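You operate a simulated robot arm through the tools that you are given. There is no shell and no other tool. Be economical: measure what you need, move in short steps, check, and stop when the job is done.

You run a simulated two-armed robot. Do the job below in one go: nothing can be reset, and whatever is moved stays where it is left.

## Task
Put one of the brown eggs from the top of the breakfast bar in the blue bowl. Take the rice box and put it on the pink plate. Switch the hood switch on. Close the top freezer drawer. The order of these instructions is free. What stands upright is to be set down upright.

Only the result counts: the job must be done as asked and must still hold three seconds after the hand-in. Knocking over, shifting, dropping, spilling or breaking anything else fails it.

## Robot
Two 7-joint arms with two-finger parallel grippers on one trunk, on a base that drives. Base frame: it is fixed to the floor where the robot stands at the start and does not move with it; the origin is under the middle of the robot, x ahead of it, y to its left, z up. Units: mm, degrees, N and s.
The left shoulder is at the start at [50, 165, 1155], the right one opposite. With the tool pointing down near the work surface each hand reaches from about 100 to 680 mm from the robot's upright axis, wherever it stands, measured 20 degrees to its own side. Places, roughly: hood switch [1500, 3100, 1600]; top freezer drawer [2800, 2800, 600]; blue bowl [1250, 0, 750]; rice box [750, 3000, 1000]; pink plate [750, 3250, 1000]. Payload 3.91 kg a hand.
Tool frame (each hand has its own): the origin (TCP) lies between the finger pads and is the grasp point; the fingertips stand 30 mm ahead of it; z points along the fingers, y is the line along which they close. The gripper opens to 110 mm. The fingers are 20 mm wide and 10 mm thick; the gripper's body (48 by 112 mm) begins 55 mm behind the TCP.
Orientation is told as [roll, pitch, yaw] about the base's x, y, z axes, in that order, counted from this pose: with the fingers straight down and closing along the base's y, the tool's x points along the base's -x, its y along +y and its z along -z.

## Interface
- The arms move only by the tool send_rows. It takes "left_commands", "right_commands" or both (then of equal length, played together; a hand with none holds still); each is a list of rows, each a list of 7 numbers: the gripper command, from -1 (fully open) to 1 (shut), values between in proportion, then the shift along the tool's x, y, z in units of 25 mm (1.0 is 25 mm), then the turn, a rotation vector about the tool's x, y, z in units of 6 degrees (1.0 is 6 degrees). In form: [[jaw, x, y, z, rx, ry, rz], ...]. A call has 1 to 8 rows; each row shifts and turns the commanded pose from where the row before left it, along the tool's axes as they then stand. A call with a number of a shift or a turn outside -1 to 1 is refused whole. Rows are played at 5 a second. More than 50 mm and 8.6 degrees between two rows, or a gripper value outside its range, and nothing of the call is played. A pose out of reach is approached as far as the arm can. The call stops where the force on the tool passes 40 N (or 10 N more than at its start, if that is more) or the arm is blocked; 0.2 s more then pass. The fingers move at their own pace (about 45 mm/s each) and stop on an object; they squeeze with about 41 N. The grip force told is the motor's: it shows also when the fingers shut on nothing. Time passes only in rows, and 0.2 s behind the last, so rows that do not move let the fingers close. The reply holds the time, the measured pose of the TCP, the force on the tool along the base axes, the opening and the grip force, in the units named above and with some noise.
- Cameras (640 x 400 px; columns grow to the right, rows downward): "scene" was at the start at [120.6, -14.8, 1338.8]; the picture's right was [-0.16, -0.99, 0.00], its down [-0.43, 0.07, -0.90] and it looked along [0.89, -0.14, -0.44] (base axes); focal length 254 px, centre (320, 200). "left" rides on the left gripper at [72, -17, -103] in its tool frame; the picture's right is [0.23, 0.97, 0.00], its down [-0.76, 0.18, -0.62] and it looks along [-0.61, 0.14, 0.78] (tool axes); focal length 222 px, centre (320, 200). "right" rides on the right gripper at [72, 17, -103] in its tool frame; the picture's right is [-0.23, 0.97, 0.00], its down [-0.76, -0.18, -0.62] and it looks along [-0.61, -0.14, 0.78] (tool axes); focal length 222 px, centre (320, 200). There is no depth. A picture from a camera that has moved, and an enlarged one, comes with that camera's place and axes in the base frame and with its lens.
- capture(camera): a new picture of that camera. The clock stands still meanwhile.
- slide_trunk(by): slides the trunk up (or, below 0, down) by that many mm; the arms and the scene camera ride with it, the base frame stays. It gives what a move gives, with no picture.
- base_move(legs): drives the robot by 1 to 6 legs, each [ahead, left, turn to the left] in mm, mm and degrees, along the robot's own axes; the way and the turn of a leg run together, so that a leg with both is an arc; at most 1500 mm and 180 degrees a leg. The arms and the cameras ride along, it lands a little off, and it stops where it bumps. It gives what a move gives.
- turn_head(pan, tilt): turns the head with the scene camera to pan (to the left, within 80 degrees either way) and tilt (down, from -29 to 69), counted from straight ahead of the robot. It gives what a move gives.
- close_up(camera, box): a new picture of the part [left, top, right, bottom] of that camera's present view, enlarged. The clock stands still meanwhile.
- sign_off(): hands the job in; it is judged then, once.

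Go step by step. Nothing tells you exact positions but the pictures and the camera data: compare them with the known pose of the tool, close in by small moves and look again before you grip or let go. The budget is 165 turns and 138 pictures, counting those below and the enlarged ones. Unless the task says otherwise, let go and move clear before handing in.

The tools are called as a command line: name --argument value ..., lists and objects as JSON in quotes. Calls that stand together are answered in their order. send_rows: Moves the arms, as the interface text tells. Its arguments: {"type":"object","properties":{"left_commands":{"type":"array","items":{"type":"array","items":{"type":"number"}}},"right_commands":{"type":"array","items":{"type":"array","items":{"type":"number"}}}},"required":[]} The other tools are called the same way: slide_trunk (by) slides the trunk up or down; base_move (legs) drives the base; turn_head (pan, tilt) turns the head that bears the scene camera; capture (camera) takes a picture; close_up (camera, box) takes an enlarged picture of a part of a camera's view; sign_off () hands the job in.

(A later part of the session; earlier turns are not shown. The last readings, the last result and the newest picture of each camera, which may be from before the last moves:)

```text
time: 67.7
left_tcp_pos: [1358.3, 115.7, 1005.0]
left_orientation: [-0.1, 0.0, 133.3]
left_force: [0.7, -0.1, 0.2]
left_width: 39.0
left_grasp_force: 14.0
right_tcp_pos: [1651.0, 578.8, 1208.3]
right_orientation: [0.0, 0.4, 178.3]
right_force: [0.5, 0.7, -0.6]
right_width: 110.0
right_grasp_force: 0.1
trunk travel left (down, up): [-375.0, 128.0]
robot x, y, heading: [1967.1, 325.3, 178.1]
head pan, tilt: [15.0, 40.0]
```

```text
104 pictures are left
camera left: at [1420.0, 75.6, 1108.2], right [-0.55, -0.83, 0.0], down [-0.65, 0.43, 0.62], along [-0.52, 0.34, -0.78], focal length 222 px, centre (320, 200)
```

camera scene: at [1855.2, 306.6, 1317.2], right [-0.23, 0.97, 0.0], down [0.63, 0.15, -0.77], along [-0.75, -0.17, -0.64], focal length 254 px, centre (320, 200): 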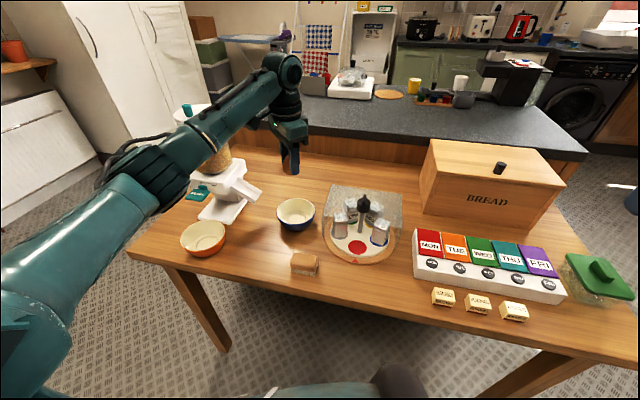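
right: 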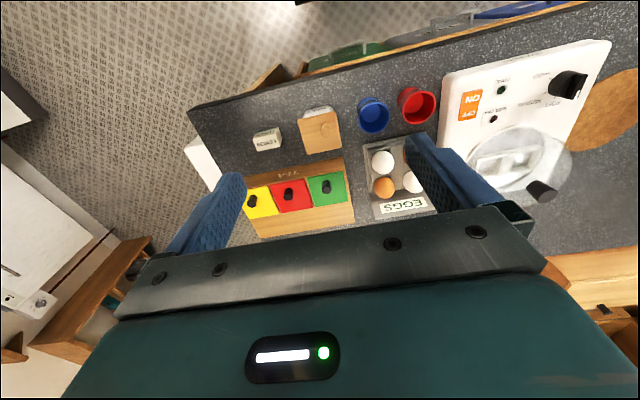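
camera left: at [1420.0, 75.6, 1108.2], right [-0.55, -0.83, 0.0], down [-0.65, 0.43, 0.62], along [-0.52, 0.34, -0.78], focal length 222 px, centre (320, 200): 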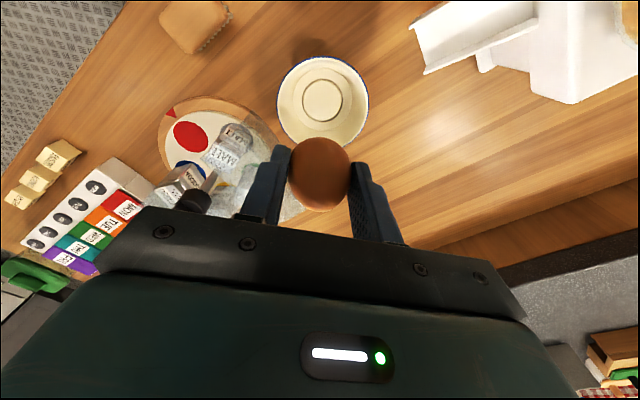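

The bowl centre is at about [1355, 115], right under the egg. I'll descend most of the way and check.

send_rows --left_commands '[[1, 0, 0.1, 0.6, 0, 0, 0], [1, 0, 0, 0.7, 0, 0, 0], [1, 0, 0, 0.7, 0, 0, 0], [1, 0, 0, 0.7, 0, 0, 0], [1, 0, 0, 0.7, 0, 0, 0], [1, 0, 0, 0.6, 0, 0, 0]]'

close_up --camera "scene" --box '[220, 140, 380, 240]'

capture --camera "left"

```text
time: 69.1
left_tcp_pos: [1356.5, 117.5, 904.5]
left_orientation: [0.0, 0.1, 133.4]
left_force: [1.3, -0.4, -1.2]
left_width: 39.1
left_grasp_force: 14.7
right_tcp_pos: [1652.4, 578.6, 1207.9]
right_orientation: [0.0, 0.4, 178.3]
right_force: [0.0, 0.7, 0.6]
right_width: 110.1
right_grasp_force: 0.0
trunk travel left (down, up): [-375.0, 128.0]
robot x, y, heading: [1969.6, 325.1, 178.4]
head pan, tilt: [15.0, 40.0]
```

```text
4.00 times, centred on (300, 190) of scene
camera zoom: at [1855.2, 306.7, 1317.2], right [-0.23, 0.97, 0.0], down [0.63, 0.15, -0.77], along [-0.75, -0.17, -0.64], focal length 1017 px, centre (400, 240)
```

zoom: 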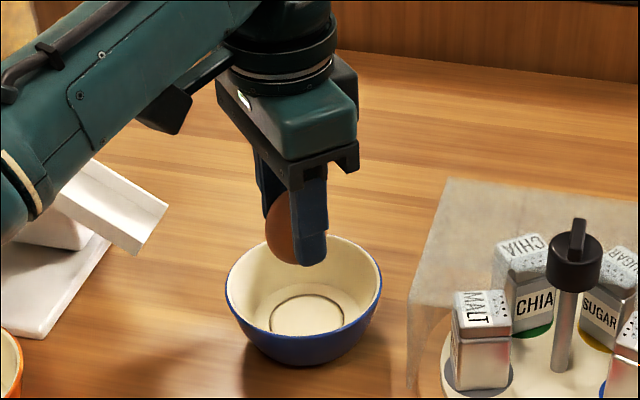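

```text
102 pictures are left
camera left: at [1418.2, 75.7, 1008.2], right [-0.55, -0.83, 0.0], down [-0.65, 0.43, 0.62], along [-0.52, 0.34, -0.78], focal length 222 px, centre (320, 200)
```

left: 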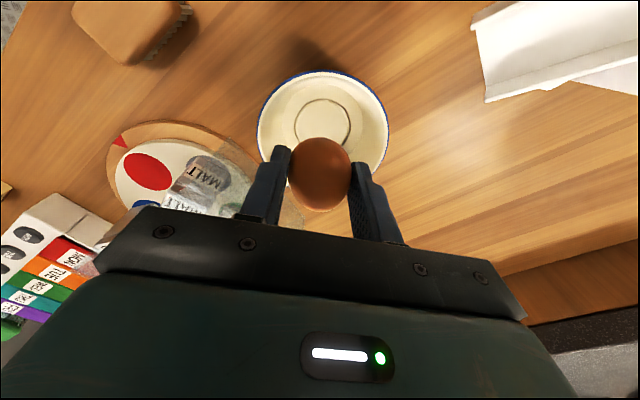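

The egg is over the bowl and a bit back from centre, well inside the rim. Lowering it into the bowl.

send_rows --left_commands '[[1, 0, 0.1, 0.5, 0, 0, 0], [1, 0, 0, 0.5, 0, 0, 0], [1, 0, 0, 0.5, 0, 0, 0], [1, 0, 0, 0.4, 0, 0, 0], [1, 0, 0, 0.3, 0, 0, 0]]'

close_up --camera "scene" --box '[240, 150, 360, 240]'

close_up --camera "left" --box '[200, 80, 440, 230]'

```text
time: 70.3
left_tcp_pos: [1354.5, 113.5, 848.7]
left_orientation: [0.0, 0.1, 133.2]
left_force: [-0.1, -0.3, -0.5]
left_width: 38.8
left_grasp_force: 14.1
right_tcp_pos: [1652.1, 579.0, 1208.4]
right_orientation: [0.0, 0.5, 178.4]
right_force: [-0.2, 0.1, 0.8]
right_width: 109.9
right_grasp_force: 0.0
trunk travel left (down, up): [-375.0, 128.0]
robot x, y, heading: [1964.3, 327.5, 178.3]
head pan, tilt: [15.0, 40.0]
```

```text
4.44 times, centred on (300, 195) of scene
camera zoom: at [1855.3, 306.7, 1317.2], right [-0.23, 0.97, 0.0], down [0.63, 0.15, -0.77], along [-0.75, -0.17, -0.64], focal length 1130 px, centre (409, 222)
```

zoom: 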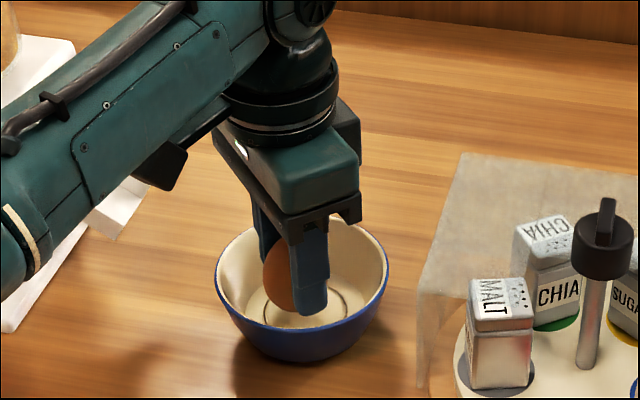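

```text
2.67 times, centred on (320, 155) of left
camera zoom: at [1416.9, 72.8, 952.9], right [-0.55, -0.83, 0.0], down [-0.65, 0.43, 0.62], along [-0.52, 0.34, -0.78], focal length 592 px, centre (320, 320)
```

zoom: 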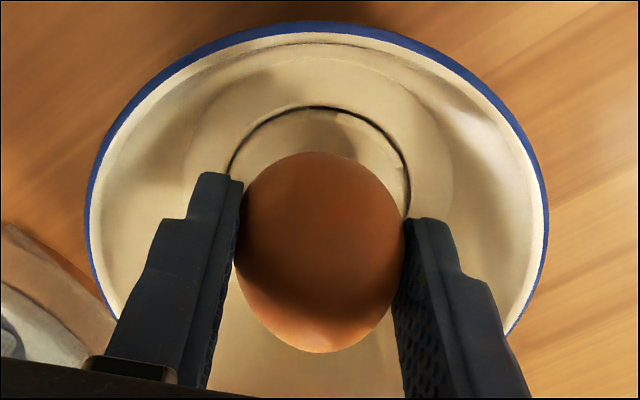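

The egg hangs inside, near the floor of the bowl. I'll lower it a little more until I feel contact.

send_rows --left_commands '[[1, 0, 0, 0.15, 0, 0, 0], [1, 0, 0, 0.1, 0, 0, 0]]'

```text
time: 70.9
left_tcp_pos: [1355.1, 113.5, 843.6]
left_orientation: [0.0, 0.1, 133.4]
left_force: [0.0, 0.4, -0.2]
left_width: 38.6
left_grasp_force: 14.0
right_tcp_pos: [1651.5, 578.8, 1209.0]
right_orientation: [0.0, 0.4, 178.3]
right_force: [0.3, -0.2, 0.5]
right_width: 109.9
right_grasp_force: 0.1
trunk travel left (down, up): [-375.0, 128.0]
robot x, y, heading: [1966.0, 329.6, 178.3]
head pan, tilt: [15.0, 40.0]
```

send_rows --left_commands '[[1, 0, 0, 0.12, 0, 0, 0], [1, 0, 0, 0.08, 0, 0, 0]]'

```text
time: 71.5
left_tcp_pos: [1356.2, 112.9, 838.1]
left_orientation: [0.0, 0.1, 133.3]
left_force: [-0.4, -0.1, -1.6]
left_width: 39.0
left_grasp_force: 14.6
right_tcp_pos: [1651.6, 579.5, 1208.3]
right_orientation: [-0.1, 0.4, 178.2]
right_force: [0.5, 0.9, -0.7]
right_width: 110.1
right_grasp_force: 0.1
trunk travel left (down, up): [-375.0, 128.0]
robot x, y, heading: [1963.4, 327.2, 178.2]
head pan, tilt: [15.0, 40.0]
```

Still no contact at 838. I'll keep going in small steps and watch the force.

send_rows --left_commands '[[1, 0, 0, 0.1, 0, 0, 0], [1, 0, 0, 0.1, 0, 0, 0]]'

close_up --camera "left" --box '[200, 80, 440, 230]'

```text
time: 72.1
left_tcp_pos: [1356.1, 115.6, 834.4]
left_orientation: [0.1, -0.1, 133.2]
left_force: [-0.8, -1.1, 9.7]
left_width: 39.4
left_grasp_force: 14.1
right_tcp_pos: [1652.3, 578.7, 1208.6]
right_orientation: [0.0, 0.3, 178.3]
right_force: [0.5, -0.3, 0.5]
right_width: 110.2
right_grasp_force: 0.1
trunk travel left (down, up): [-375.0, 128.0]
robot x, y, heading: [1966.6, 324.9, 178.4]
head pan, tilt: [15.0, 40.0]
```

```text
2.67 times, centred on (320, 155) of left
camera zoom: at [1417.5, 73.6, 938.1], right [-0.55, -0.83, 0.0], down [-0.65, 0.43, 0.63], along [-0.52, 0.35, -0.78], focal length 592 px, centre (320, 320)
```

zoom: 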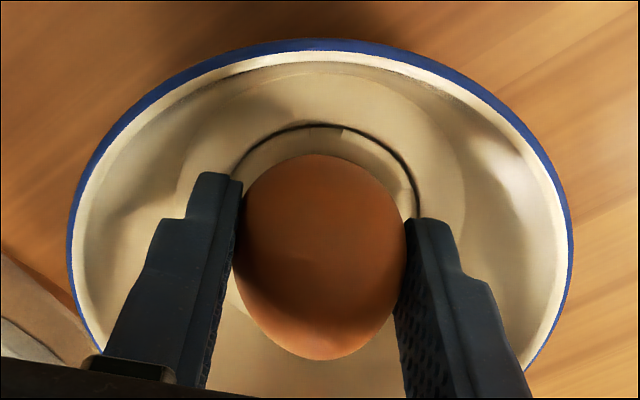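

The egg touches the bowl's floor (about 10 N). I'll open gently, then lift straight up.

send_rows --left_commands '[[0.2, 0, 0, -0.05, 0, 0, 0], [0.0, 0, 0, 0, 0, 0, 0], [-0.1, 0, 0, 0, 0, 0, 0], [-0.1, 0, 0, 0, 0, 0, 0], [-0.1, 0, 0, -0.5, 0, 0, 0], [-0.1, 0, 0, -0.8, 0, 0, 0], [-0.1, 0, 0, -0.9, 0, 0, 0]]'

capture --camera "left"

close_up --camera "scene" --box '[220, 140, 380, 240]'

```text
time: 73.7
left_tcp_pos: [1355.3, 116.1, 890.3]
left_orientation: [0.0, 0.0, 133.3]
left_force: [0.6, -0.4, 0.3]
left_width: 60.7
left_grasp_force: 0.0
right_tcp_pos: [1652.4, 579.2, 1207.8]
right_orientation: [0.0, 0.5, 178.2]
right_force: [-0.9, 0.5, 0.5]
right_width: 109.9
right_grasp_force: 0.1
trunk travel left (down, up): [-375.0, 128.0]
robot x, y, heading: [1963.7, 326.5, 178.1]
head pan, tilt: [15.0, 40.0]
```

```text
98 pictures are left
camera left: at [1417.1, 74.7, 994.4], right [-0.55, -0.83, 0.0], down [-0.65, 0.43, 0.62], along [-0.52, 0.34, -0.78], focal length 222 px, centre (320, 200)
```

left: 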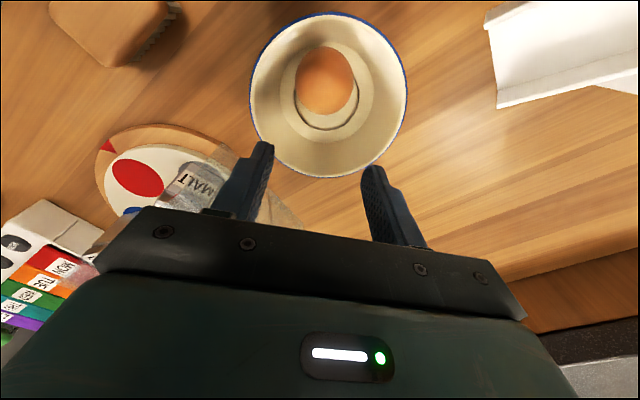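

```text
4.00 times, centred on (300, 190) of scene
camera zoom: at [1855.5, 306.8, 1317.2], right [-0.23, 0.97, 0.0], down [0.63, 0.15, -0.77], along [-0.75, -0.17, -0.64], focal length 1017 px, centre (400, 240)
```

zoom: 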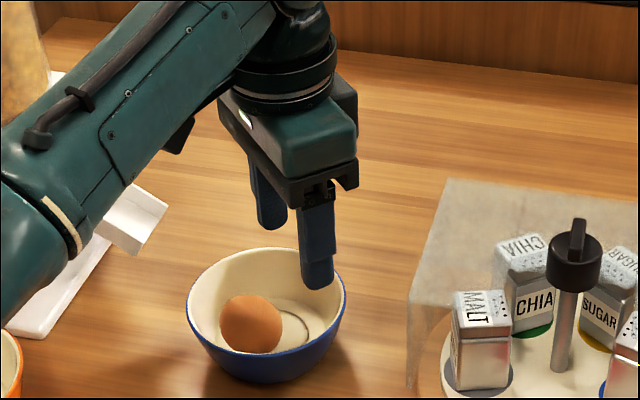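

The egg is in the bowl; the bowl slid a few centimetres during release but stands upright. I'll raise and retract the arm, then check it again.

send_rows --left_commands '[[-0.1, 0, 0, -0.9, 0, 0, 0], [-0.1, 0, 0, -0.9, 0, 0, 0], [-0.1, 0, 0, -0.9, 0, 0, 0], [-0.1, 0, 0, -0.9, 0, 0, 0], [-0.1, 0, 0, -0.9, 0, 0, 0], [-0.1, 0, 0, -0.9, 0, 0, 0], [-0.1, 0, 0, -0.9, 0, 0, 0], [-0.1, 0, 0, -0.9, 0, 0, 0]]'

send_rows --left_commands '[[-0.1, 0.5, -0.8, -0.4, 0, 0, -1], [-0.1, 0.6, -0.8, -0.4, 0, 0, -1], [-0.1, 0.7, -0.7, -0.4, 0, 0, -1], [-0.1, 0.7, -0.6, -0.4, 0, 0, -1], [-0.1, 0.8, -0.5, 0, 0, 0, -1], [-0.1, 0.8, -0.4, 0, 0, 0, -1], [-0.1, 0.8, -0.3, 0, 0, 0, -1], [-0.1, 0.8, 0, 0, 0, 0, -0.5]]'

close_up --camera "scene" --box '[180, 140, 420, 290]'

```text
time: 75.5
left_tcp_pos: [1355.1, 114.6, 1072.0]
left_orientation: [0.0, 0.2, 133.3]
left_force: [-0.3, 0.1, 0.1]
left_width: 60.4
left_grasp_force: 0.1
right_tcp_pos: [1652.9, 579.7, 1208.2]
right_orientation: [0.1, 0.5, 178.2]
right_force: [0.1, 0.0, -0.2]
right_width: 109.7
right_grasp_force: 0.0
trunk travel left (down, up): [-375.0, 128.0]
robot x, y, heading: [1967.6, 326.9, 178.3]
head pan, tilt: [15.0, 40.0]
```

```text
time: 77.3
left_tcp_pos: [1536.5, 142.4, 1111.5]
left_orientation: [0.0, -0.1, 178.3]
left_force: [0.2, -0.3, -0.2]
left_width: 60.3
left_grasp_force: 0.0
right_tcp_pos: [1652.0, 578.1, 1208.7]
right_orientation: [0.0, 0.4, 178.4]
right_force: [0.2, -0.8, -0.4]
right_width: 110.2
right_grasp_force: 0.1
trunk travel left (down, up): [-375.0, 128.0]
robot x, y, heading: [1969.7, 329.0, 178.0]
head pan, tilt: [15.0, 40.0]
```

```text
2.67 times, centred on (300, 215) of scene
camera zoom: at [1855.6, 306.5, 1317.2], right [-0.23, 0.97, 0.0], down [0.63, 0.15, -0.77], along [-0.75, -0.17, -0.64], focal length 678 px, centre (373, 160)
```

zoom: 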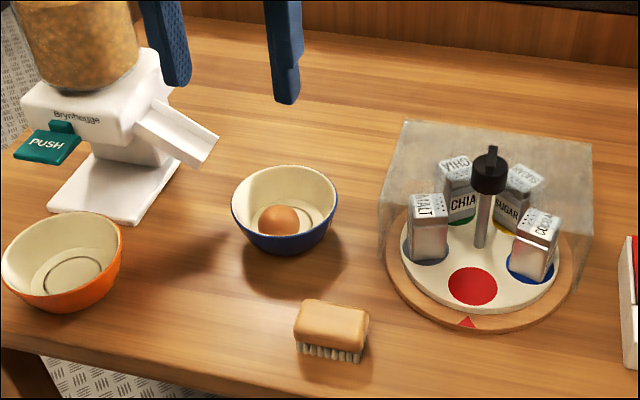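

The egg lies in the upright blue bowl. Next is the kitchen side: I'll look to the robot's right, toward the counter and freezer.

base_move --legs '[[-300, 0, 0], [0, 0, -88]]'

turn_head --pan 0 --tilt 15

capture --camera "scene"

turn_head --pan 45 --tilt 15

capture --camera "scene"

```text
time: 83.1
left_tcp_pos: [2064.4, 733.6, 1111.8]
left_orientation: [0.0, 0.0, 91.6]
left_force: [0.7, 0.6, -0.7]
left_width: 60.5
left_grasp_force: 0.0
right_tcp_pos: [2505.7, 644.5, 1209.4]
right_orientation: [0.0, 0.4, 91.6]
right_force: [-0.4, 0.3, -0.3]
right_width: 109.9
right_grasp_force: 0.1
trunk travel left (down, up): [-375.0, 128.0]
robot x, y, heading: [2269.7, 316.5, 91.6]
head pan, tilt: [15.0, 40.0]
```

```text
time: 84.0
left_tcp_pos: [2063.7, 734.5, 1111.4]
left_orientation: [0.0, 0.1, 91.6]
left_force: [-0.1, 0.9, -0.6]
left_width: 60.5
left_grasp_force: 0.2
right_tcp_pos: [2505.9, 643.8, 1208.1]
right_orientation: [-0.1, 0.4, 91.6]
right_force: [-0.3, -0.3, 0.7]
right_width: 110.1
right_grasp_force: 0.0
trunk travel left (down, up): [-375.0, 128.0]
robot x, y, heading: [2267.2, 316.5, 91.7]
head pan, tilt: [0.0, 15.0]
```

```text
95 pictures are left
camera scene: at [2267.6, 437.7, 1356.7], right [1.0, 0.03, 0.0], down [0.01, -0.26, -0.97], along [-0.03, 0.97, -0.26], focal length 254 px, centre (320, 200)
```

scene: 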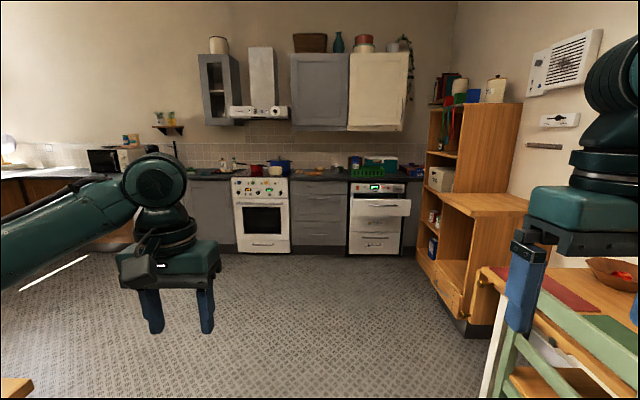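

```text
time: 85.1
left_tcp_pos: [2064.3, 735.5, 1111.4]
left_orientation: [0.0, 0.1, 91.6]
left_force: [-0.8, -0.5, 0.2]
left_width: 60.5
left_grasp_force: 0.0
right_tcp_pos: [2505.7, 644.3, 1208.9]
right_orientation: [-0.1, 0.4, 91.5]
right_force: [-0.9, 0.5, 0.9]
right_width: 110.0
right_grasp_force: 0.0
trunk travel left (down, up): [-375.0, 128.0]
robot x, y, heading: [2267.5, 318.1, 91.7]
head pan, tilt: [45.0, 15.0]
```

```text
94 pictures are left
camera scene: at [2202.4, 408.7, 1356.8], right [0.69, 0.72, 0.0], down [0.19, -0.18, -0.97], along [-0.7, 0.67, -0.26], focal length 254 px, centre (320, 200)
```

scene: 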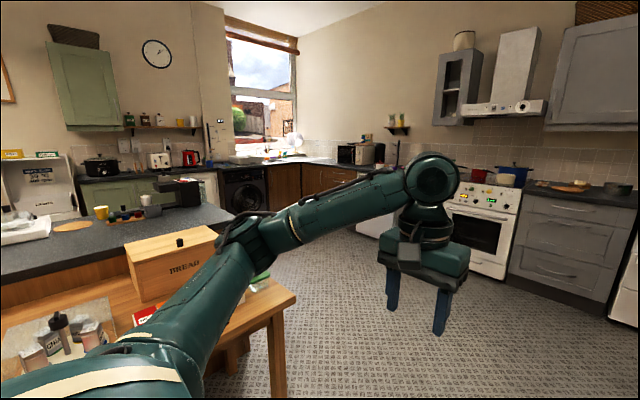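

The freezer is straight ahead-right with its top drawer pulled out. I'll drive closer to it and take a closer look.

close_up --camera "scene" --box '[240, 80, 400, 180]'

base_move --legs '[[1300, -350, -1.6]]'

turn_head --pan 0 --tilt 30

capture --camera "scene"

```text
4.00 times, centred on (320, 130) of scene
camera zoom: at [2202.4, 408.7, 1356.8], right [0.69, 0.72, 0.0], down [0.19, -0.18, -0.97], along [-0.7, 0.67, -0.26], focal length 1017 px, centre (320, 480)
```

zoom: 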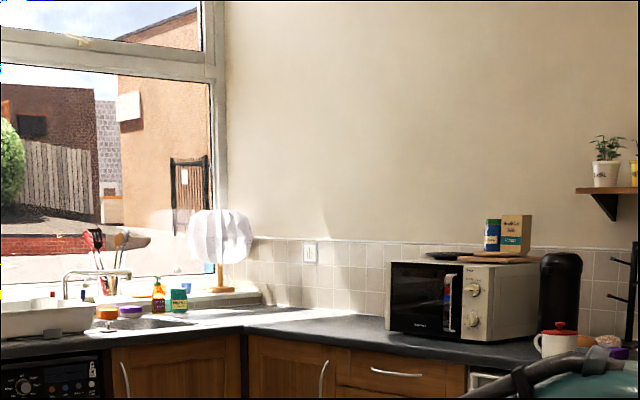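

```text
time: 91.9
left_tcp_pos: [2442.6, 2049.0, 1111.0]
left_orientation: [0.0, 0.1, 88.4]
left_force: [-0.7, -0.3, 0.5]
left_width: 60.6
left_grasp_force: 0.0
right_tcp_pos: [2879.5, 1933.4, 1207.9]
right_orientation: [0.0, 0.4, 88.4]
right_force: [0.4, -0.7, 0.2]
right_width: 109.9
right_grasp_force: 0.0
trunk travel left (down, up): [-375.0, 128.0]
robot x, y, heading: [2626.7, 1618.2, 88.4]
head pan, tilt: [45.0, 15.0]
```

```text
time: 93.0
left_tcp_pos: [2442.7, 2048.6, 1110.6]
left_orientation: [0.0, 0.0, 88.4]
left_force: [0.8, 1.0, 0.0]
left_width: 60.5
left_grasp_force: 0.0
right_tcp_pos: [2879.3, 1934.0, 1207.0]
right_orientation: [0.1, 0.3, 88.6]
right_force: [-0.9, 0.9, -0.2]
right_width: 110.2
right_grasp_force: 0.0
trunk travel left (down, up): [-375.0, 128.0]
robot x, y, heading: [2626.8, 1613.9, 88.5]
head pan, tilt: [0.0, 30.0]
```

```text
92 pictures are left
camera scene: at [2629.7, 1737.7, 1332.6], right [1.0, -0.03, 0.0], down [-0.01, -0.5, -0.87], along [0.02, 0.87, -0.5], focal length 254 px, centre (320, 200)
```

scene: 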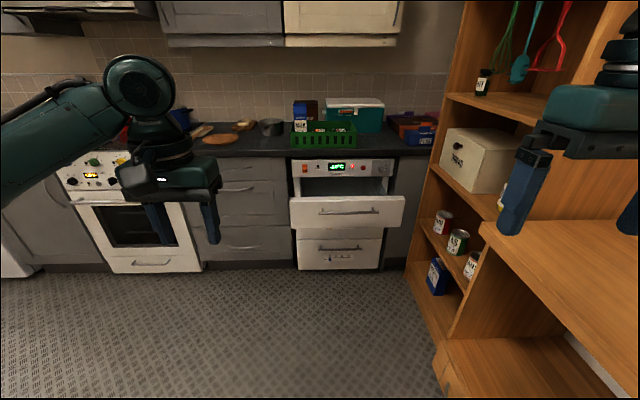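

The drawer front is at about [2790, 2780, 660] and needs pushing roughly 170 mm. I'll close the right hand, reach it forward, point it horizontally, and lower the trunk.

send_rows --right_commands '[[1, -0.9, 0, 0, 0, 0, 0], [1, -0.9, 0, 0, 0, 0, 0], [1, -0.9, 0, 0, 0, 0, 0], [1, -0.9, 0, 0, 0, 0, 0], [1, -0.9, 0, 0, 0, 0, 0], [1, -0.9, 0, 0, 0, 0, 0], [1, -0.9, 0, 0, 0, 0, 0], [1, 0, 0, 0, 0, 0, 0]]'

send_rows --right_commands '[[1, 0, 0, 0, 0, -1, 0], [1, 0, 0, 0, 0, -1, 0], [1, 0, 0, 0, 0, -1, 0], [1, 0, 0, 0, 0, -1, 0], [1, 0, 0, 0, 0, -1, 0], [1, 0, 0, 0, 0, -1, 0], [1, 0, 0, 0, 0, -1, 0], [1, 0, 0, 0, 0, -1, 0]]'

send_rows --right_commands '[[1, 0, 0, 0, 0, -1, 0], [1, 0, 0, 0, 0, -1, 0], [1, 0, 0, 0, 0, -1, 0], [1, 0, 0, 0, 0, -1, 0], [1, 0, 0, 0, 0, -1, 0], [1, 0, 0, 0, 0, -1, 0], [1, 0, 0, 0, 0, -1, 0]]'

slide_trunk --by -370

capture --camera "scene"

```text
time: 94.8
left_tcp_pos: [2444.0, 2047.8, 1111.1]
left_orientation: [0.0, 0.0, 88.3]
left_force: [-0.2, -1.4, 0.5]
left_width: 60.7
left_grasp_force: 0.1
right_tcp_pos: [2885.8, 2089.0, 1207.2]
right_orientation: [-0.1, 0.5, 88.4]
right_force: [-0.2, -1.0, 1.0]
right_width: 0.0
right_grasp_force: 37.5
trunk travel left (down, up): [-375.0, 128.0]
robot x, y, heading: [2624.7, 1620.4, 88.1]
head pan, tilt: [0.0, 30.0]
```

```text
time: 96.6
left_tcp_pos: [2443.5, 2049.2, 1111.1]
left_orientation: [0.0, 0.0, 88.4]
left_force: [0.6, 0.2, 0.1]
left_width: 60.8
left_grasp_force: 0.0
right_tcp_pos: [2884.8, 2092.7, 1205.5]
right_orientation: [0.1, -47.8, 88.5]
right_force: [0.1, 0.6, 0.4]
right_width: 0.3
right_grasp_force: 37.7
trunk travel left (down, up): [-375.0, 128.0]
robot x, y, heading: [2625.2, 1619.7, 88.5]
head pan, tilt: [0.0, 30.0]
```

```text
time: 98.2
left_tcp_pos: [2442.5, 2049.0, 1111.0]
left_orientation: [-0.1, -0.1, 88.4]
left_force: [0.3, 0.4, 0.3]
left_width: 60.7
left_grasp_force: 0.1
right_tcp_pos: [2884.1, 2087.9, 1212.5]
right_orientation: [-1.2, -89.4, 89.8]
right_force: [-0.4, -0.1, 0.1]
right_width: 0.1
right_grasp_force: 37.4
right hand out of reach, approached as far as the arm can: row 7
trunk travel left (down, up): [-375.0, 128.0]
robot x, y, heading: [2623.3, 1616.2, 88.5]
head pan, tilt: [0.0, 30.0]
```

```text
time: 101.8
left_tcp_pos: [2443.8, 2048.7, 743.1]
left_orientation: [-0.1, -0.1, 88.4]
left_force: [-0.6, 0.1, 0.0]
left_width: 60.6
left_grasp_force: 0.1
right_tcp_pos: [2883.3, 2088.4, 841.7]
right_orientation: [-3.0, -89.4, 91.6]
right_force: [0.6, 0.2, -0.1]
right_width: 0.0
right_grasp_force: 37.8
trunk travel left (down, up): [-5.0, 498.0]
robot x, y, heading: [2626.9, 1617.5, 88.4]
head pan, tilt: [0.0, 30.0]
```

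```text
91 pictures are left
camera scene: at [2629.8, 1737.7, 962.6], right [1.0, -0.03, 0.0], down [-0.01, -0.5, -0.87], along [0.03, 0.87, -0.5], focal length 254 px, centre (320, 200)
```

scene: 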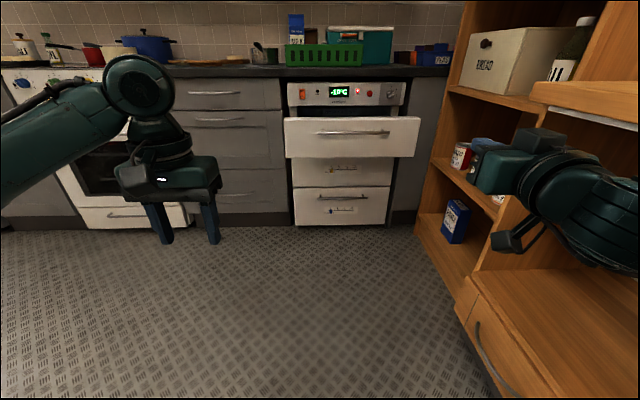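

The drawer front spans z≈572–741 at y≈2780. I'll drive so the right hand is 40–50 mm in front of it, then lower the hand to just above the drawer handle.

base_move --legs '[[0, 100, 1.6], [580, 0, 0]]'

send_rows --right_commands '[[1, 0.9, 0, 0, 0, 0, 0.5], [1, 0.9, 0, 0, 0, 0, 0], [1, 0.9, 0, 0, 0, 0, 0], [1, 0.9, 0, 0, 0, 0, 0], [1, 0.9, 0, 0, 0, 0, 0], [1, 0.85, 0, 0, 0, 0, 0]]'

capture --camera "scene"

capture --camera "right"

```text
time: 105.8
left_tcp_pos: [2317.1, 2624.0, 740.9]
left_orientation: [0.0, 0.0, 91.2]
left_force: [0.7, 0.6, 0.1]
left_width: 60.4
left_grasp_force: 0.0
right_tcp_pos: [2756.9, 2685.5, 842.5]
right_orientation: [-2.9, -89.3, 94.1]
right_force: [-0.1, 0.2, 0.0]
right_width: 0.0
right_grasp_force: 37.5
trunk travel left (down, up): [-5.0, 498.0]
robot x, y, heading: [2521.4, 2202.1, 91.0]
head pan, tilt: [0.0, 30.0]
```

```text
time: 107.2
left_tcp_pos: [2317.0, 2622.1, 741.4]
left_orientation: [0.0, 0.0, 91.2]
left_force: [0.5, -0.3, 0.7]
left_width: 60.3
left_grasp_force: 0.0
right_tcp_pos: [2755.3, 2685.2, 842.0]
right_orientation: [-3.0, -89.3, 94.2]
right_force: [-0.5, 0.5, -0.5]
right_width: 0.3
right_grasp_force: 37.6
right hand out of reach, approached as far as the arm can: row 1, 2, 3, 4, 5, 6
trunk travel left (down, up): [-5.0, 498.0]
robot x, y, heading: [2520.3, 2201.4, 91.2]
head pan, tilt: [0.0, 30.0]
```

```text
90 pictures are left
camera scene: at [2518.9, 2322.1, 962.6], right [1.0, 0.02, 0.0], down [0.01, -0.5, -0.87], along [-0.02, 0.87, -0.5], focal length 254 px, centre (320, 200)
```

scene: 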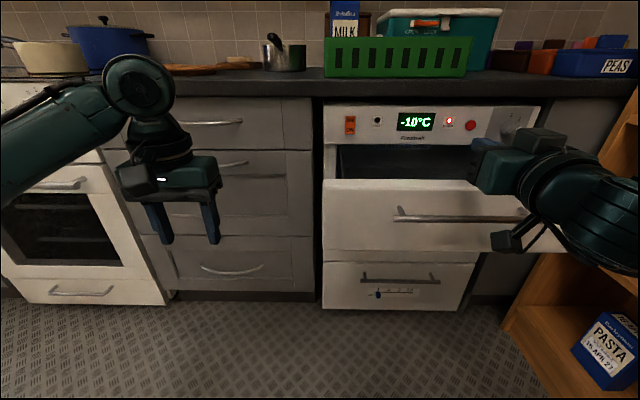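

```text
89 pictures are left
camera right: at [2741.6, 2579.7, 771.1], right [-0.97, -0.02, 0.23], down [0.19, -0.61, 0.77], along [0.12, 0.79, 0.6], focal length 222 px, centre (320, 200)
```

right: 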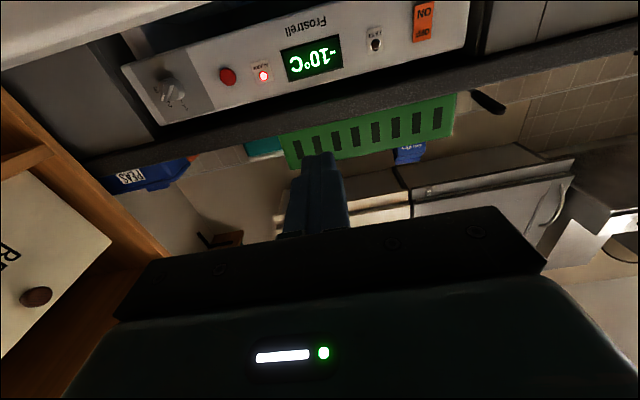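

The hand won't go lower at a full 90°, so it must be at a joint limit. I'll ease the pitch back and try again.

send_rows --right_commands '[[1, 0, 0, 0, 0, 1, 0], [1, 0, 0, 0, 0, 1, 0], [1, 0, 0, 0, 0, 1, 0], [1, 0, 0, 0, 0, 1, 0]]'

```text
time: 108.2
left_tcp_pos: [2318.5, 2624.0, 740.8]
left_orientation: [0.0, 0.0, 91.3]
left_force: [-0.4, 0.7, -0.8]
left_width: 60.4
left_grasp_force: 0.1
right_tcp_pos: [2756.5, 2683.1, 843.3]
right_orientation: [-0.2, -65.2, 91.7]
right_force: [-0.8, 0.5, 0.9]
right_width: 0.0
right_grasp_force: 37.6
trunk travel left (down, up): [-5.0, 498.0]
robot x, y, heading: [2517.5, 2204.0, 91.1]
head pan, tilt: [0.0, 30.0]
```

send_rows --right_commands '[[1, 0.74, 0, 0.345, 0, 0, 0], [1, 0.74, 0, 0.345, 0, 0, 0], [1, 0.74, 0, 0.345, 0, 0, 0], [1, 0.74, 0, 0.345, 0, 0, 0], [1, 0.74, 0, 0.345, 0, 0, 0], [1, 0.74, 0, 0.345, 0, 0, 0]]'

capture --camera "scene"

capture --camera "right"

```text
time: 109.6
left_tcp_pos: [2317.3, 2623.9, 741.8]
left_orientation: [0.0, 0.0, 91.1]
left_force: [-0.4, 0.0, -0.6]
left_width: 60.5
left_grasp_force: 0.0
right_tcp_pos: [2757.0, 2685.3, 718.9]
right_orientation: [-0.3, -65.4, 91.5]
right_force: [0.9, 0.6, 0.4]
right_width: 0.0
right_grasp_force: 37.9
trunk travel left (down, up): [-5.0, 498.0]
robot x, y, heading: [2519.2, 2202.7, 91.4]
head pan, tilt: [0.0, 30.0]
```

```text
88 pictures are left
camera scene: at [2518.9, 2322.1, 962.6], right [1.0, 0.02, 0.0], down [0.01, -0.5, -0.87], along [-0.02, 0.87, -0.5], focal length 254 px, centre (320, 200)
```

scene: 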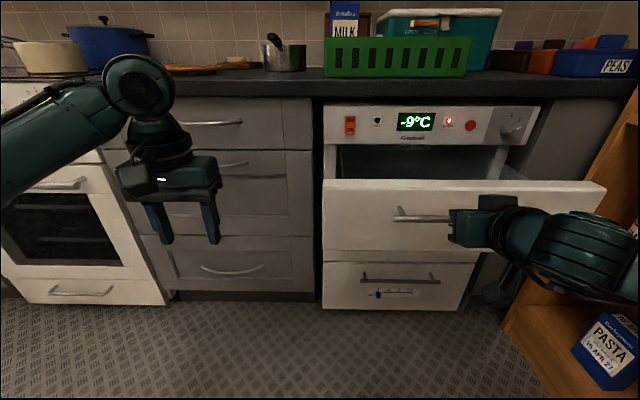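

```text
87 pictures are left
camera right: at [2741.8, 2560.5, 697.4], right [-0.98, 0.07, 0.21], down [0.18, -0.24, 0.95], along [0.12, 0.97, 0.23], focal length 222 px, centre (320, 200)
```

right: 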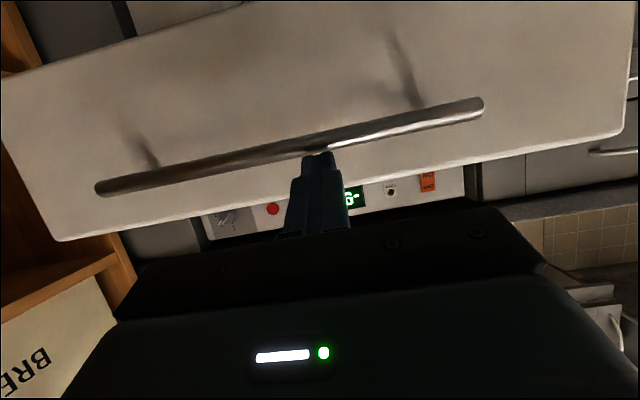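

The fingertip is just above the handle. I'll push forward slowly.

send_rows --right_commands '[[1, -0.43, 0, 0.4, 0, 0, 0], [1, -0.254, 0, 0.54, 0, 0, 0], [1, -0.254, 0, 0.54, 0, 0, 0], [1, -0.254, 0, 0.54, 0, 0, 0], [1, -0.254, 0, 0.54, 0, 0, 0], [1, -0.254, 0, 0.54, 0, 0, 0], [1, -0.254, 0, 0.54, 0, 0, 0], [1, -0.254, 0, 0.54, 0, 0, 0]]'

capture --camera "scene"

```text
time: 111.4
left_tcp_pos: [2316.5, 2622.7, 741.5]
left_orientation: [-0.1, 0.0, 91.2]
left_force: [0.0, -0.1, 0.1]
left_width: 60.5
left_grasp_force: 0.1
right_tcp_pos: [2753.8, 2802.0, 726.7]
right_orientation: [0.0, -65.3, 91.4]
right_force: [0.2, -1.0, -0.4]
right_width: 0.0
right_grasp_force: 38.1
trunk travel left (down, up): [-5.0, 498.0]
robot x, y, heading: [2520.7, 2200.7, 91.1]
head pan, tilt: [0.0, 30.0]
```

```text
86 pictures are left
camera scene: at [2518.8, 2322.1, 962.5], right [1.0, 0.02, 0.0], down [0.01, -0.5, -0.87], along [-0.02, 0.87, -0.5], focal length 254 px, centre (320, 200)
```

scene: 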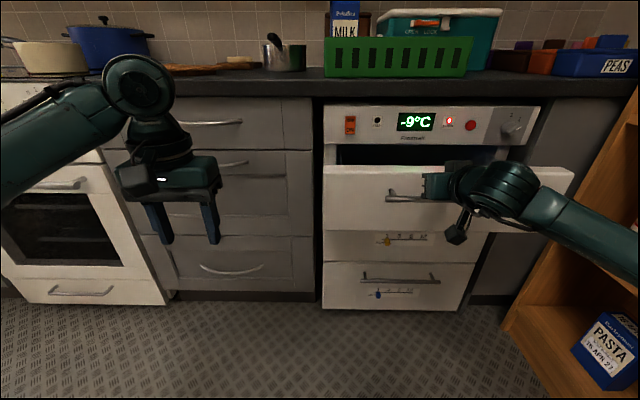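

The drawer is sliding in. I'll keep pushing.

send_rows --right_commands '[[1, -0.254, 0, 0.54, 0, 0, 0], [1, -0.254, 0, 0.54, 0, 0, 0], [1, -0.254, 0, 0.54, 0, 0, 0], [1, -0.254, 0, 0.54, 0, 0, 0], [1, -0.254, 0, 0.54, 0, 0, 0], [1, -0.254, 0, 0.54, 0, 0, 0], [1, -0.254, 0, 0.54, 0, 0, 0]]'

capture --camera "scene"

```text
time: 113.0
left_tcp_pos: [2317.6, 2623.4, 741.2]
left_orientation: [-0.1, 0.0, 91.3]
left_force: [0.2, 0.1, 0.6]
left_width: 60.6
left_grasp_force: 0.1
right_tcp_pos: [2747.6, 2908.0, 726.9]
right_orientation: [0.0, -65.4, 91.3]
right_force: [0.3, 0.0, -0.6]
right_width: 0.4
right_grasp_force: 37.8
trunk travel left (down, up): [-5.0, 498.0]
robot x, y, heading: [2523.8, 2203.0, 91.4]
head pan, tilt: [0.0, 30.0]
```

```text
85 pictures are left
camera scene: at [2518.8, 2322.2, 962.5], right [1.0, 0.02, 0.0], down [0.01, -0.5, -0.87], along [-0.02, 0.87, -0.5], focal length 254 px, centre (320, 200)
```

scene: 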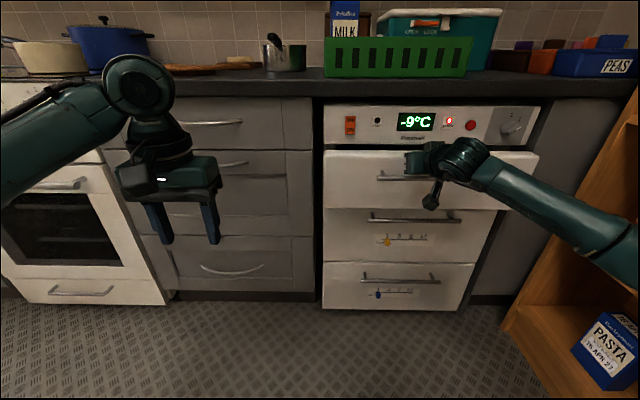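

Nearly shut. I'll push until it meets resistance.

send_rows --right_commands '[[1, -0.17, 0, 0.36, 0, 0, 0], [1, -0.17, 0, 0.36, 0, 0, 0], [1, -0.17, 0, 0.36, 0, 0, 0], [1, -0.17, 0, 0.36, 0, 0, 0], [1, -0.17, 0, 0.36, 0, 0, 0], [1, -0.17, 0, 0.36, 0, 0, 0], [1, -0.17, 0, 0.36, 0, 0, 0]]'

capture --camera "scene"

```text
time: 114.6
left_tcp_pos: [2317.3, 2621.4, 741.6]
left_orientation: [-0.1, 0.0, 91.1]
left_force: [-0.5, 0.7, 0.3]
left_width: 60.6
left_grasp_force: 0.1
right_tcp_pos: [2750.4, 2970.6, 725.9]
right_orientation: [-0.1, -64.9, 91.1]
right_force: [0.2, -20.2, 3.8]
right_width: 0.0
right_grasp_force: 37.6
trunk travel left (down, up): [-5.0, 498.0]
robot x, y, heading: [2519.4, 2204.9, 91.1]
head pan, tilt: [0.0, 30.0]
stopped in row 7 (right hand): the force on the tool passed its limit (the readings are from after the stop); the commanded pose is now the measured one
```

```text
84 pictures are left
camera scene: at [2519.0, 2320.1, 962.9], right [1.0, 0.02, 0.0], down [0.01, -0.5, -0.87], along [-0.01, 0.87, -0.5], focal length 254 px, centre (320, 200)
```

scene: 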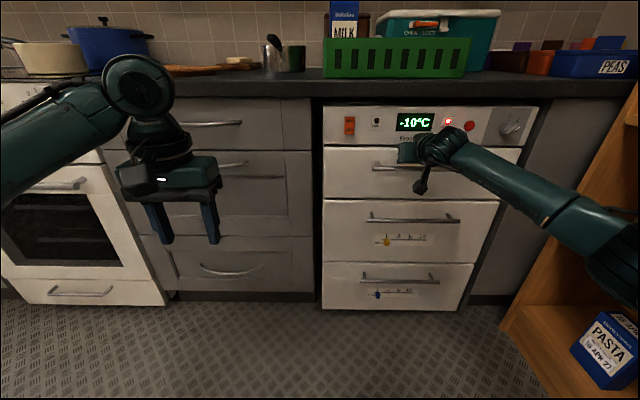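

The drawer is shut against its stop. I'll withdraw the hand and check that it stays.

send_rows --right_commands '[[1, 0.17, 0, -0.36, 0, 0, 0], [1, 0.4, 0, -0.86, 0, 0, 0], [1, 0.4, 0, -0.86, 0, 0, 0], [1, 0.4, 0, -0.86, 0, 0, 0], [1, 0.4, 0, -0.86, 0, 0, 0], [1, 0.4, 0, -0.86, 0, 0, 0], [1, 0.4, 0, -0.86, 0, 0, 0], [1, 0.4, 0, -0.86, 0, 0, 0]]'

close_up --camera "scene" --box '[280, 80, 600, 280]'

```text
time: 116.4
left_tcp_pos: [2317.8, 2622.6, 740.7]
left_orientation: [0.0, 0.1, 91.1]
left_force: [0.5, -0.4, 0.0]
left_width: 60.5
left_grasp_force: 0.2
right_tcp_pos: [2753.6, 2794.7, 725.2]
right_orientation: [-0.1, -64.8, 91.2]
right_force: [-0.3, 0.2, -0.3]
right_width: 0.1
right_grasp_force: 37.6
trunk travel left (down, up): [-5.0, 498.0]
robot x, y, heading: [2518.1, 2204.8, 91.0]
head pan, tilt: [0.0, 30.0]
```

```text
2.00 times, centred on (440, 180) of scene
camera zoom: at [2519.1, 2321.8, 962.6], right [1.0, 0.02, 0.0], down [0.01, -0.5, -0.87], along [-0.02, 0.87, -0.5], focal length 509 px, centre (80, 240)
```

zoom: 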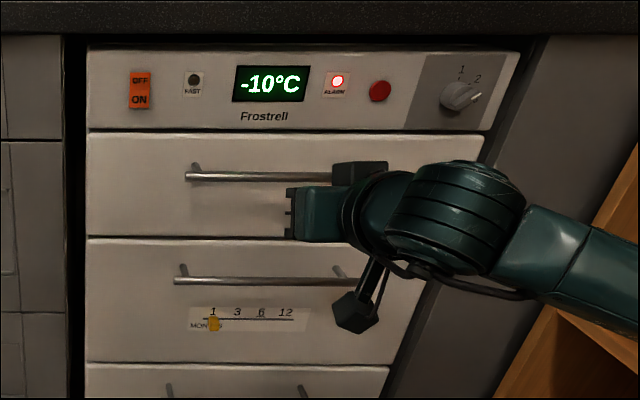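

The drawer is closed. Next is the hood switch: back off, raise the trunk, and look at the hood.

base_move --legs '[[-600, 0, 0]]'

slide_trunk --by 495

turn_head --pan 35 --tilt 0

capture --camera "scene"

```text
time: 119.8
left_tcp_pos: [2329.3, 2041.1, 741.1]
left_orientation: [0.0, 0.2, 90.9]
left_force: [-1.5, 0.4, 1.4]
left_width: 60.7
left_grasp_force: 0.1
right_tcp_pos: [2766.0, 2210.9, 725.5]
right_orientation: [-0.1, -64.7, 91.0]
right_force: [0.1, -0.5, -0.8]
right_width: 0.0
right_grasp_force: 37.6
trunk travel left (down, up): [-5.0, 498.0]
robot x, y, heading: [2524.5, 1620.6, 90.5]
head pan, tilt: [0.0, 30.0]
```

```text
refused: 495 is not a number from -400 to 400
```

```text
time: 120.8
left_tcp_pos: [2329.0, 2039.4, 740.3]
left_orientation: [0.0, 0.1, 90.8]
left_force: [-0.9, 0.2, 0.0]
left_width: 60.7
left_grasp_force: 0.2
right_tcp_pos: [2767.0, 2211.2, 725.5]
right_orientation: [-0.1, -64.7, 91.0]
right_force: [-0.5, -0.7, -0.5]
right_width: 0.0
right_grasp_force: 37.3
trunk travel left (down, up): [-5.0, 498.0]
robot x, y, heading: [2530.0, 1616.5, 90.7]
head pan, tilt: [35.0, 0.0]
```

```text
82 pictures are left
camera scene: at [2477.3, 1720.4, 1010.8], right [0.81, 0.58, 0.0], down [0.0, 0.0, -1.0], along [-0.58, 0.81, 0.0], focal length 254 px, centre (320, 200)
```

scene: 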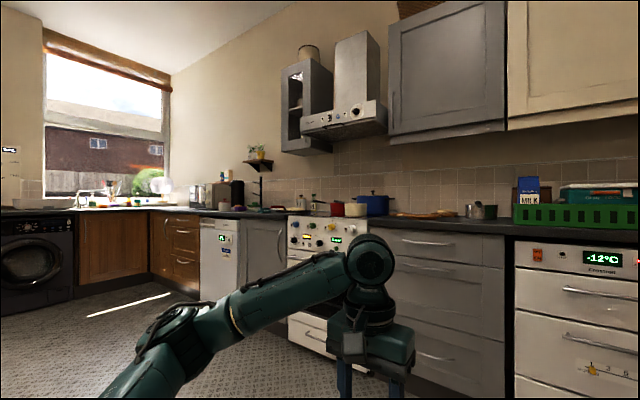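

close_up --camera "scene" --box '[290, 80, 400, 150]'

slide_trunk --by 400

base_move --legs '[[0, 850, -0.7], [200, 0, 0]]'

turn_head --pan 0 --tilt -5

capture --camera "scene"

```text
5.71 times, centred on (345, 115) of scene
camera zoom: at [2477.3, 1720.4, 1010.8], right [0.81, 0.58, 0.0], down [0.0, 0.0, -1.0], along [-0.58, 0.81, 0.0], focal length 1453 px, centre (177, 686)
```

zoom: 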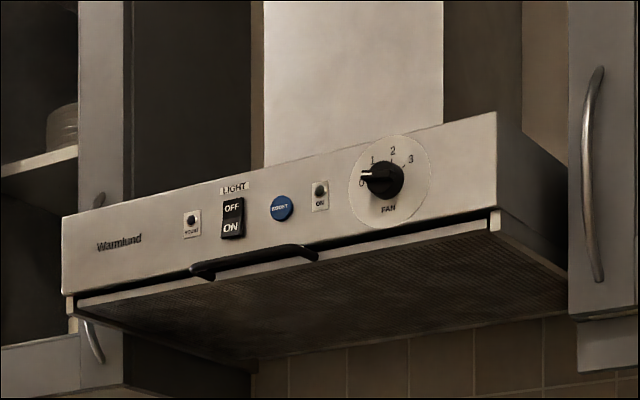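

```text
time: 124.6
left_tcp_pos: [2328.4, 2040.0, 1139.6]
left_orientation: [-0.1, 0.1, 90.9]
left_force: [0.0, 0.2, -0.3]
left_width: 60.3
left_grasp_force: 0.0
right_tcp_pos: [2765.7, 2211.2, 1125.6]
right_orientation: [-0.1, -64.7, 91.0]
right_force: [0.5, -0.4, -0.8]
right_width: 0.4
right_grasp_force: 37.6
trunk travel left (down, up): [-405.0, 98.0]
robot x, y, heading: [2530.0, 1613.7, 90.8]
head pan, tilt: [35.0, 0.0]
```

```text
time: 130.3
left_tcp_pos: [1492.1, 2243.1, 1141.4]
left_orientation: [-0.1, 0.1, 89.6]
left_force: [0.4, 0.4, -0.2]
left_width: 60.6
left_grasp_force: 0.1
right_tcp_pos: [1931.9, 2402.1, 1125.6]
right_orientation: [-0.1, -64.7, 89.7]
right_force: [-0.5, -0.3, 0.5]
right_width: 0.0
right_grasp_force: 37.2
trunk travel left (down, up): [-405.0, 98.0]
robot x, y, heading: [1686.4, 1816.5, 89.4]
head pan, tilt: [35.0, 0.0]
```

```text
time: 131.3
left_tcp_pos: [1491.6, 2241.5, 1141.5]
left_orientation: [0.0, 0.1, 89.6]
left_force: [-0.1, 0.2, -0.2]
left_width: 60.7
left_grasp_force: 0.0
right_tcp_pos: [1933.4, 2402.4, 1126.0]
right_orientation: [-0.1, -64.7, 89.7]
right_force: [-0.5, 0.9, 0.0]
right_width: 0.0
right_grasp_force: 38.0
trunk travel left (down, up): [-405.0, 98.0]
robot x, y, heading: [1683.7, 1815.3, 89.6]
head pan, tilt: [0.0, -5.0]
```

```text
80 pictures are left
camera scene: at [1684.5, 1931.6, 1418.6], right [1.0, -0.01, 0.0], down [0.0, 0.09, -1.0], along [0.01, 1.0, 0.09], focal length 254 px, centre (320, 200)
```

scene: 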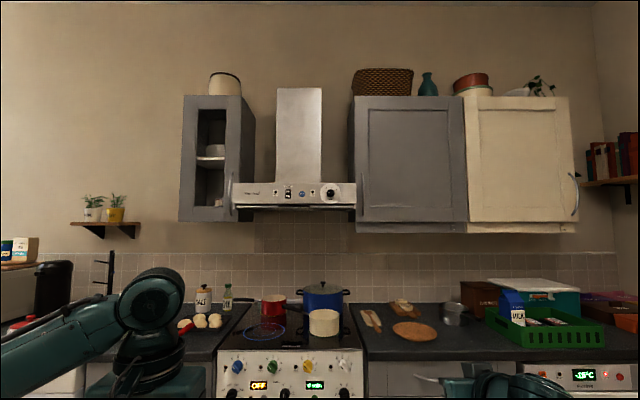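

The hood's rocker (OFF above, ON below) is at about [1545, 3133, 1560]. I'll raise the trunk and drive so the right hand is in front of it.

slide_trunk --by 95

base_move --legs '[[0, 300, 0.5], [400, 0, 0]]'

capture --camera "scene"

```text
time: 132.6
left_tcp_pos: [1492.8, 2241.2, 1236.5]
left_orientation: [0.0, 0.2, 89.5]
left_force: [0.4, 0.1, 1.0]
left_width: 60.3
left_grasp_force: 0.0
right_tcp_pos: [1932.6, 2402.7, 1220.9]
right_orientation: [-0.1, -64.7, 89.7]
right_force: [-0.4, 1.4, 0.2]
right_width: 0.0
right_grasp_force: 37.2
trunk travel left (down, up): [-500.0, 3.0]
robot x, y, heading: [1684.4, 1813.9, 89.7]
head pan, tilt: [0.0, -5.0]
```

```text
time: 136.7
left_tcp_pos: [1189.9, 2637.7, 1236.8]
left_orientation: [0.0, 0.2, 90.0]
left_force: [0.6, 1.1, 0.4]
left_width: 60.7
left_grasp_force: 0.1
right_tcp_pos: [1629.3, 2801.1, 1220.2]
right_orientation: [-0.1, -64.8, 90.1]
right_force: [-0.4, 0.8, -0.7]
right_width: 0.3
right_grasp_force: 37.9
trunk travel left (down, up): [-500.0, 3.0]
robot x, y, heading: [1379.2, 2211.2, 89.9]
head pan, tilt: [0.0, -5.0]
```

```text
79 pictures are left
camera scene: at [1384.3, 2329.0, 1513.6], right [1.0, 0.0, 0.0], down [0.0, 0.09, -1.0], along [0.0, 1.0, 0.09], focal length 254 px, centre (320, 200)
```

scene: 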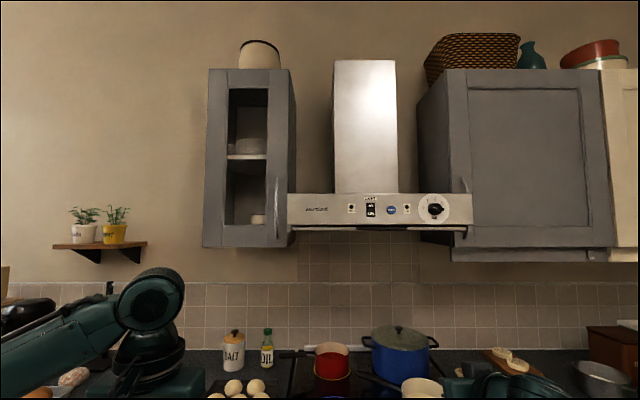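

close_up --camera "scene" --box '[331, 185, 411, 235]'

capture --camera "right"

```text
8.00 times, centred on (371, 210) of scene
camera zoom: at [1384.3, 2329.0, 1513.6], right [1.0, 0.0, 0.0], down [0.0, 0.09, -1.0], along [0.0, 1.0, 0.09], focal length 2035 px, centre (-88, 120)
```

zoom: 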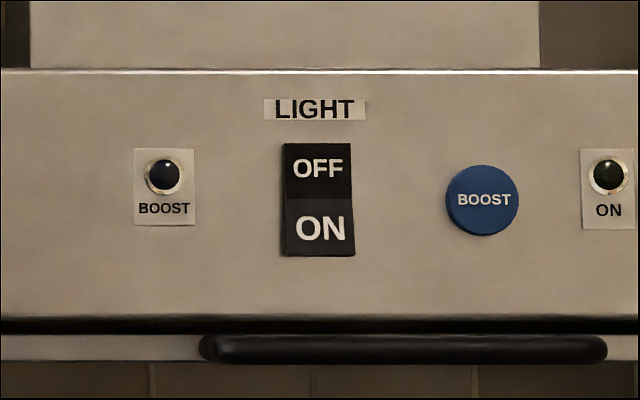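

```text
77 pictures are left
camera right: at [1611.5, 2677.0, 1199.1], right [-0.97, 0.1, 0.2], down [0.18, -0.24, 0.96], along [0.14, 0.97, 0.21], focal length 222 px, centre (320, 200)
```

right: 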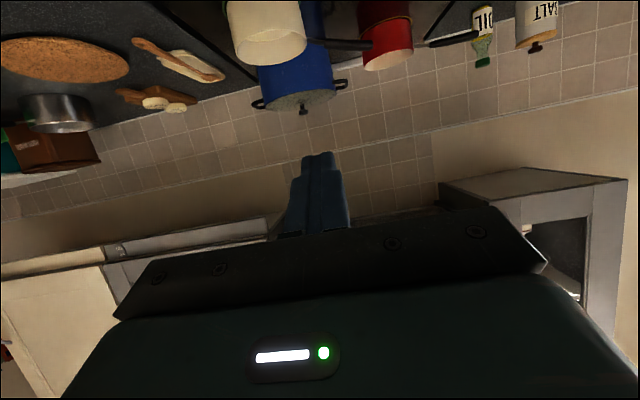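

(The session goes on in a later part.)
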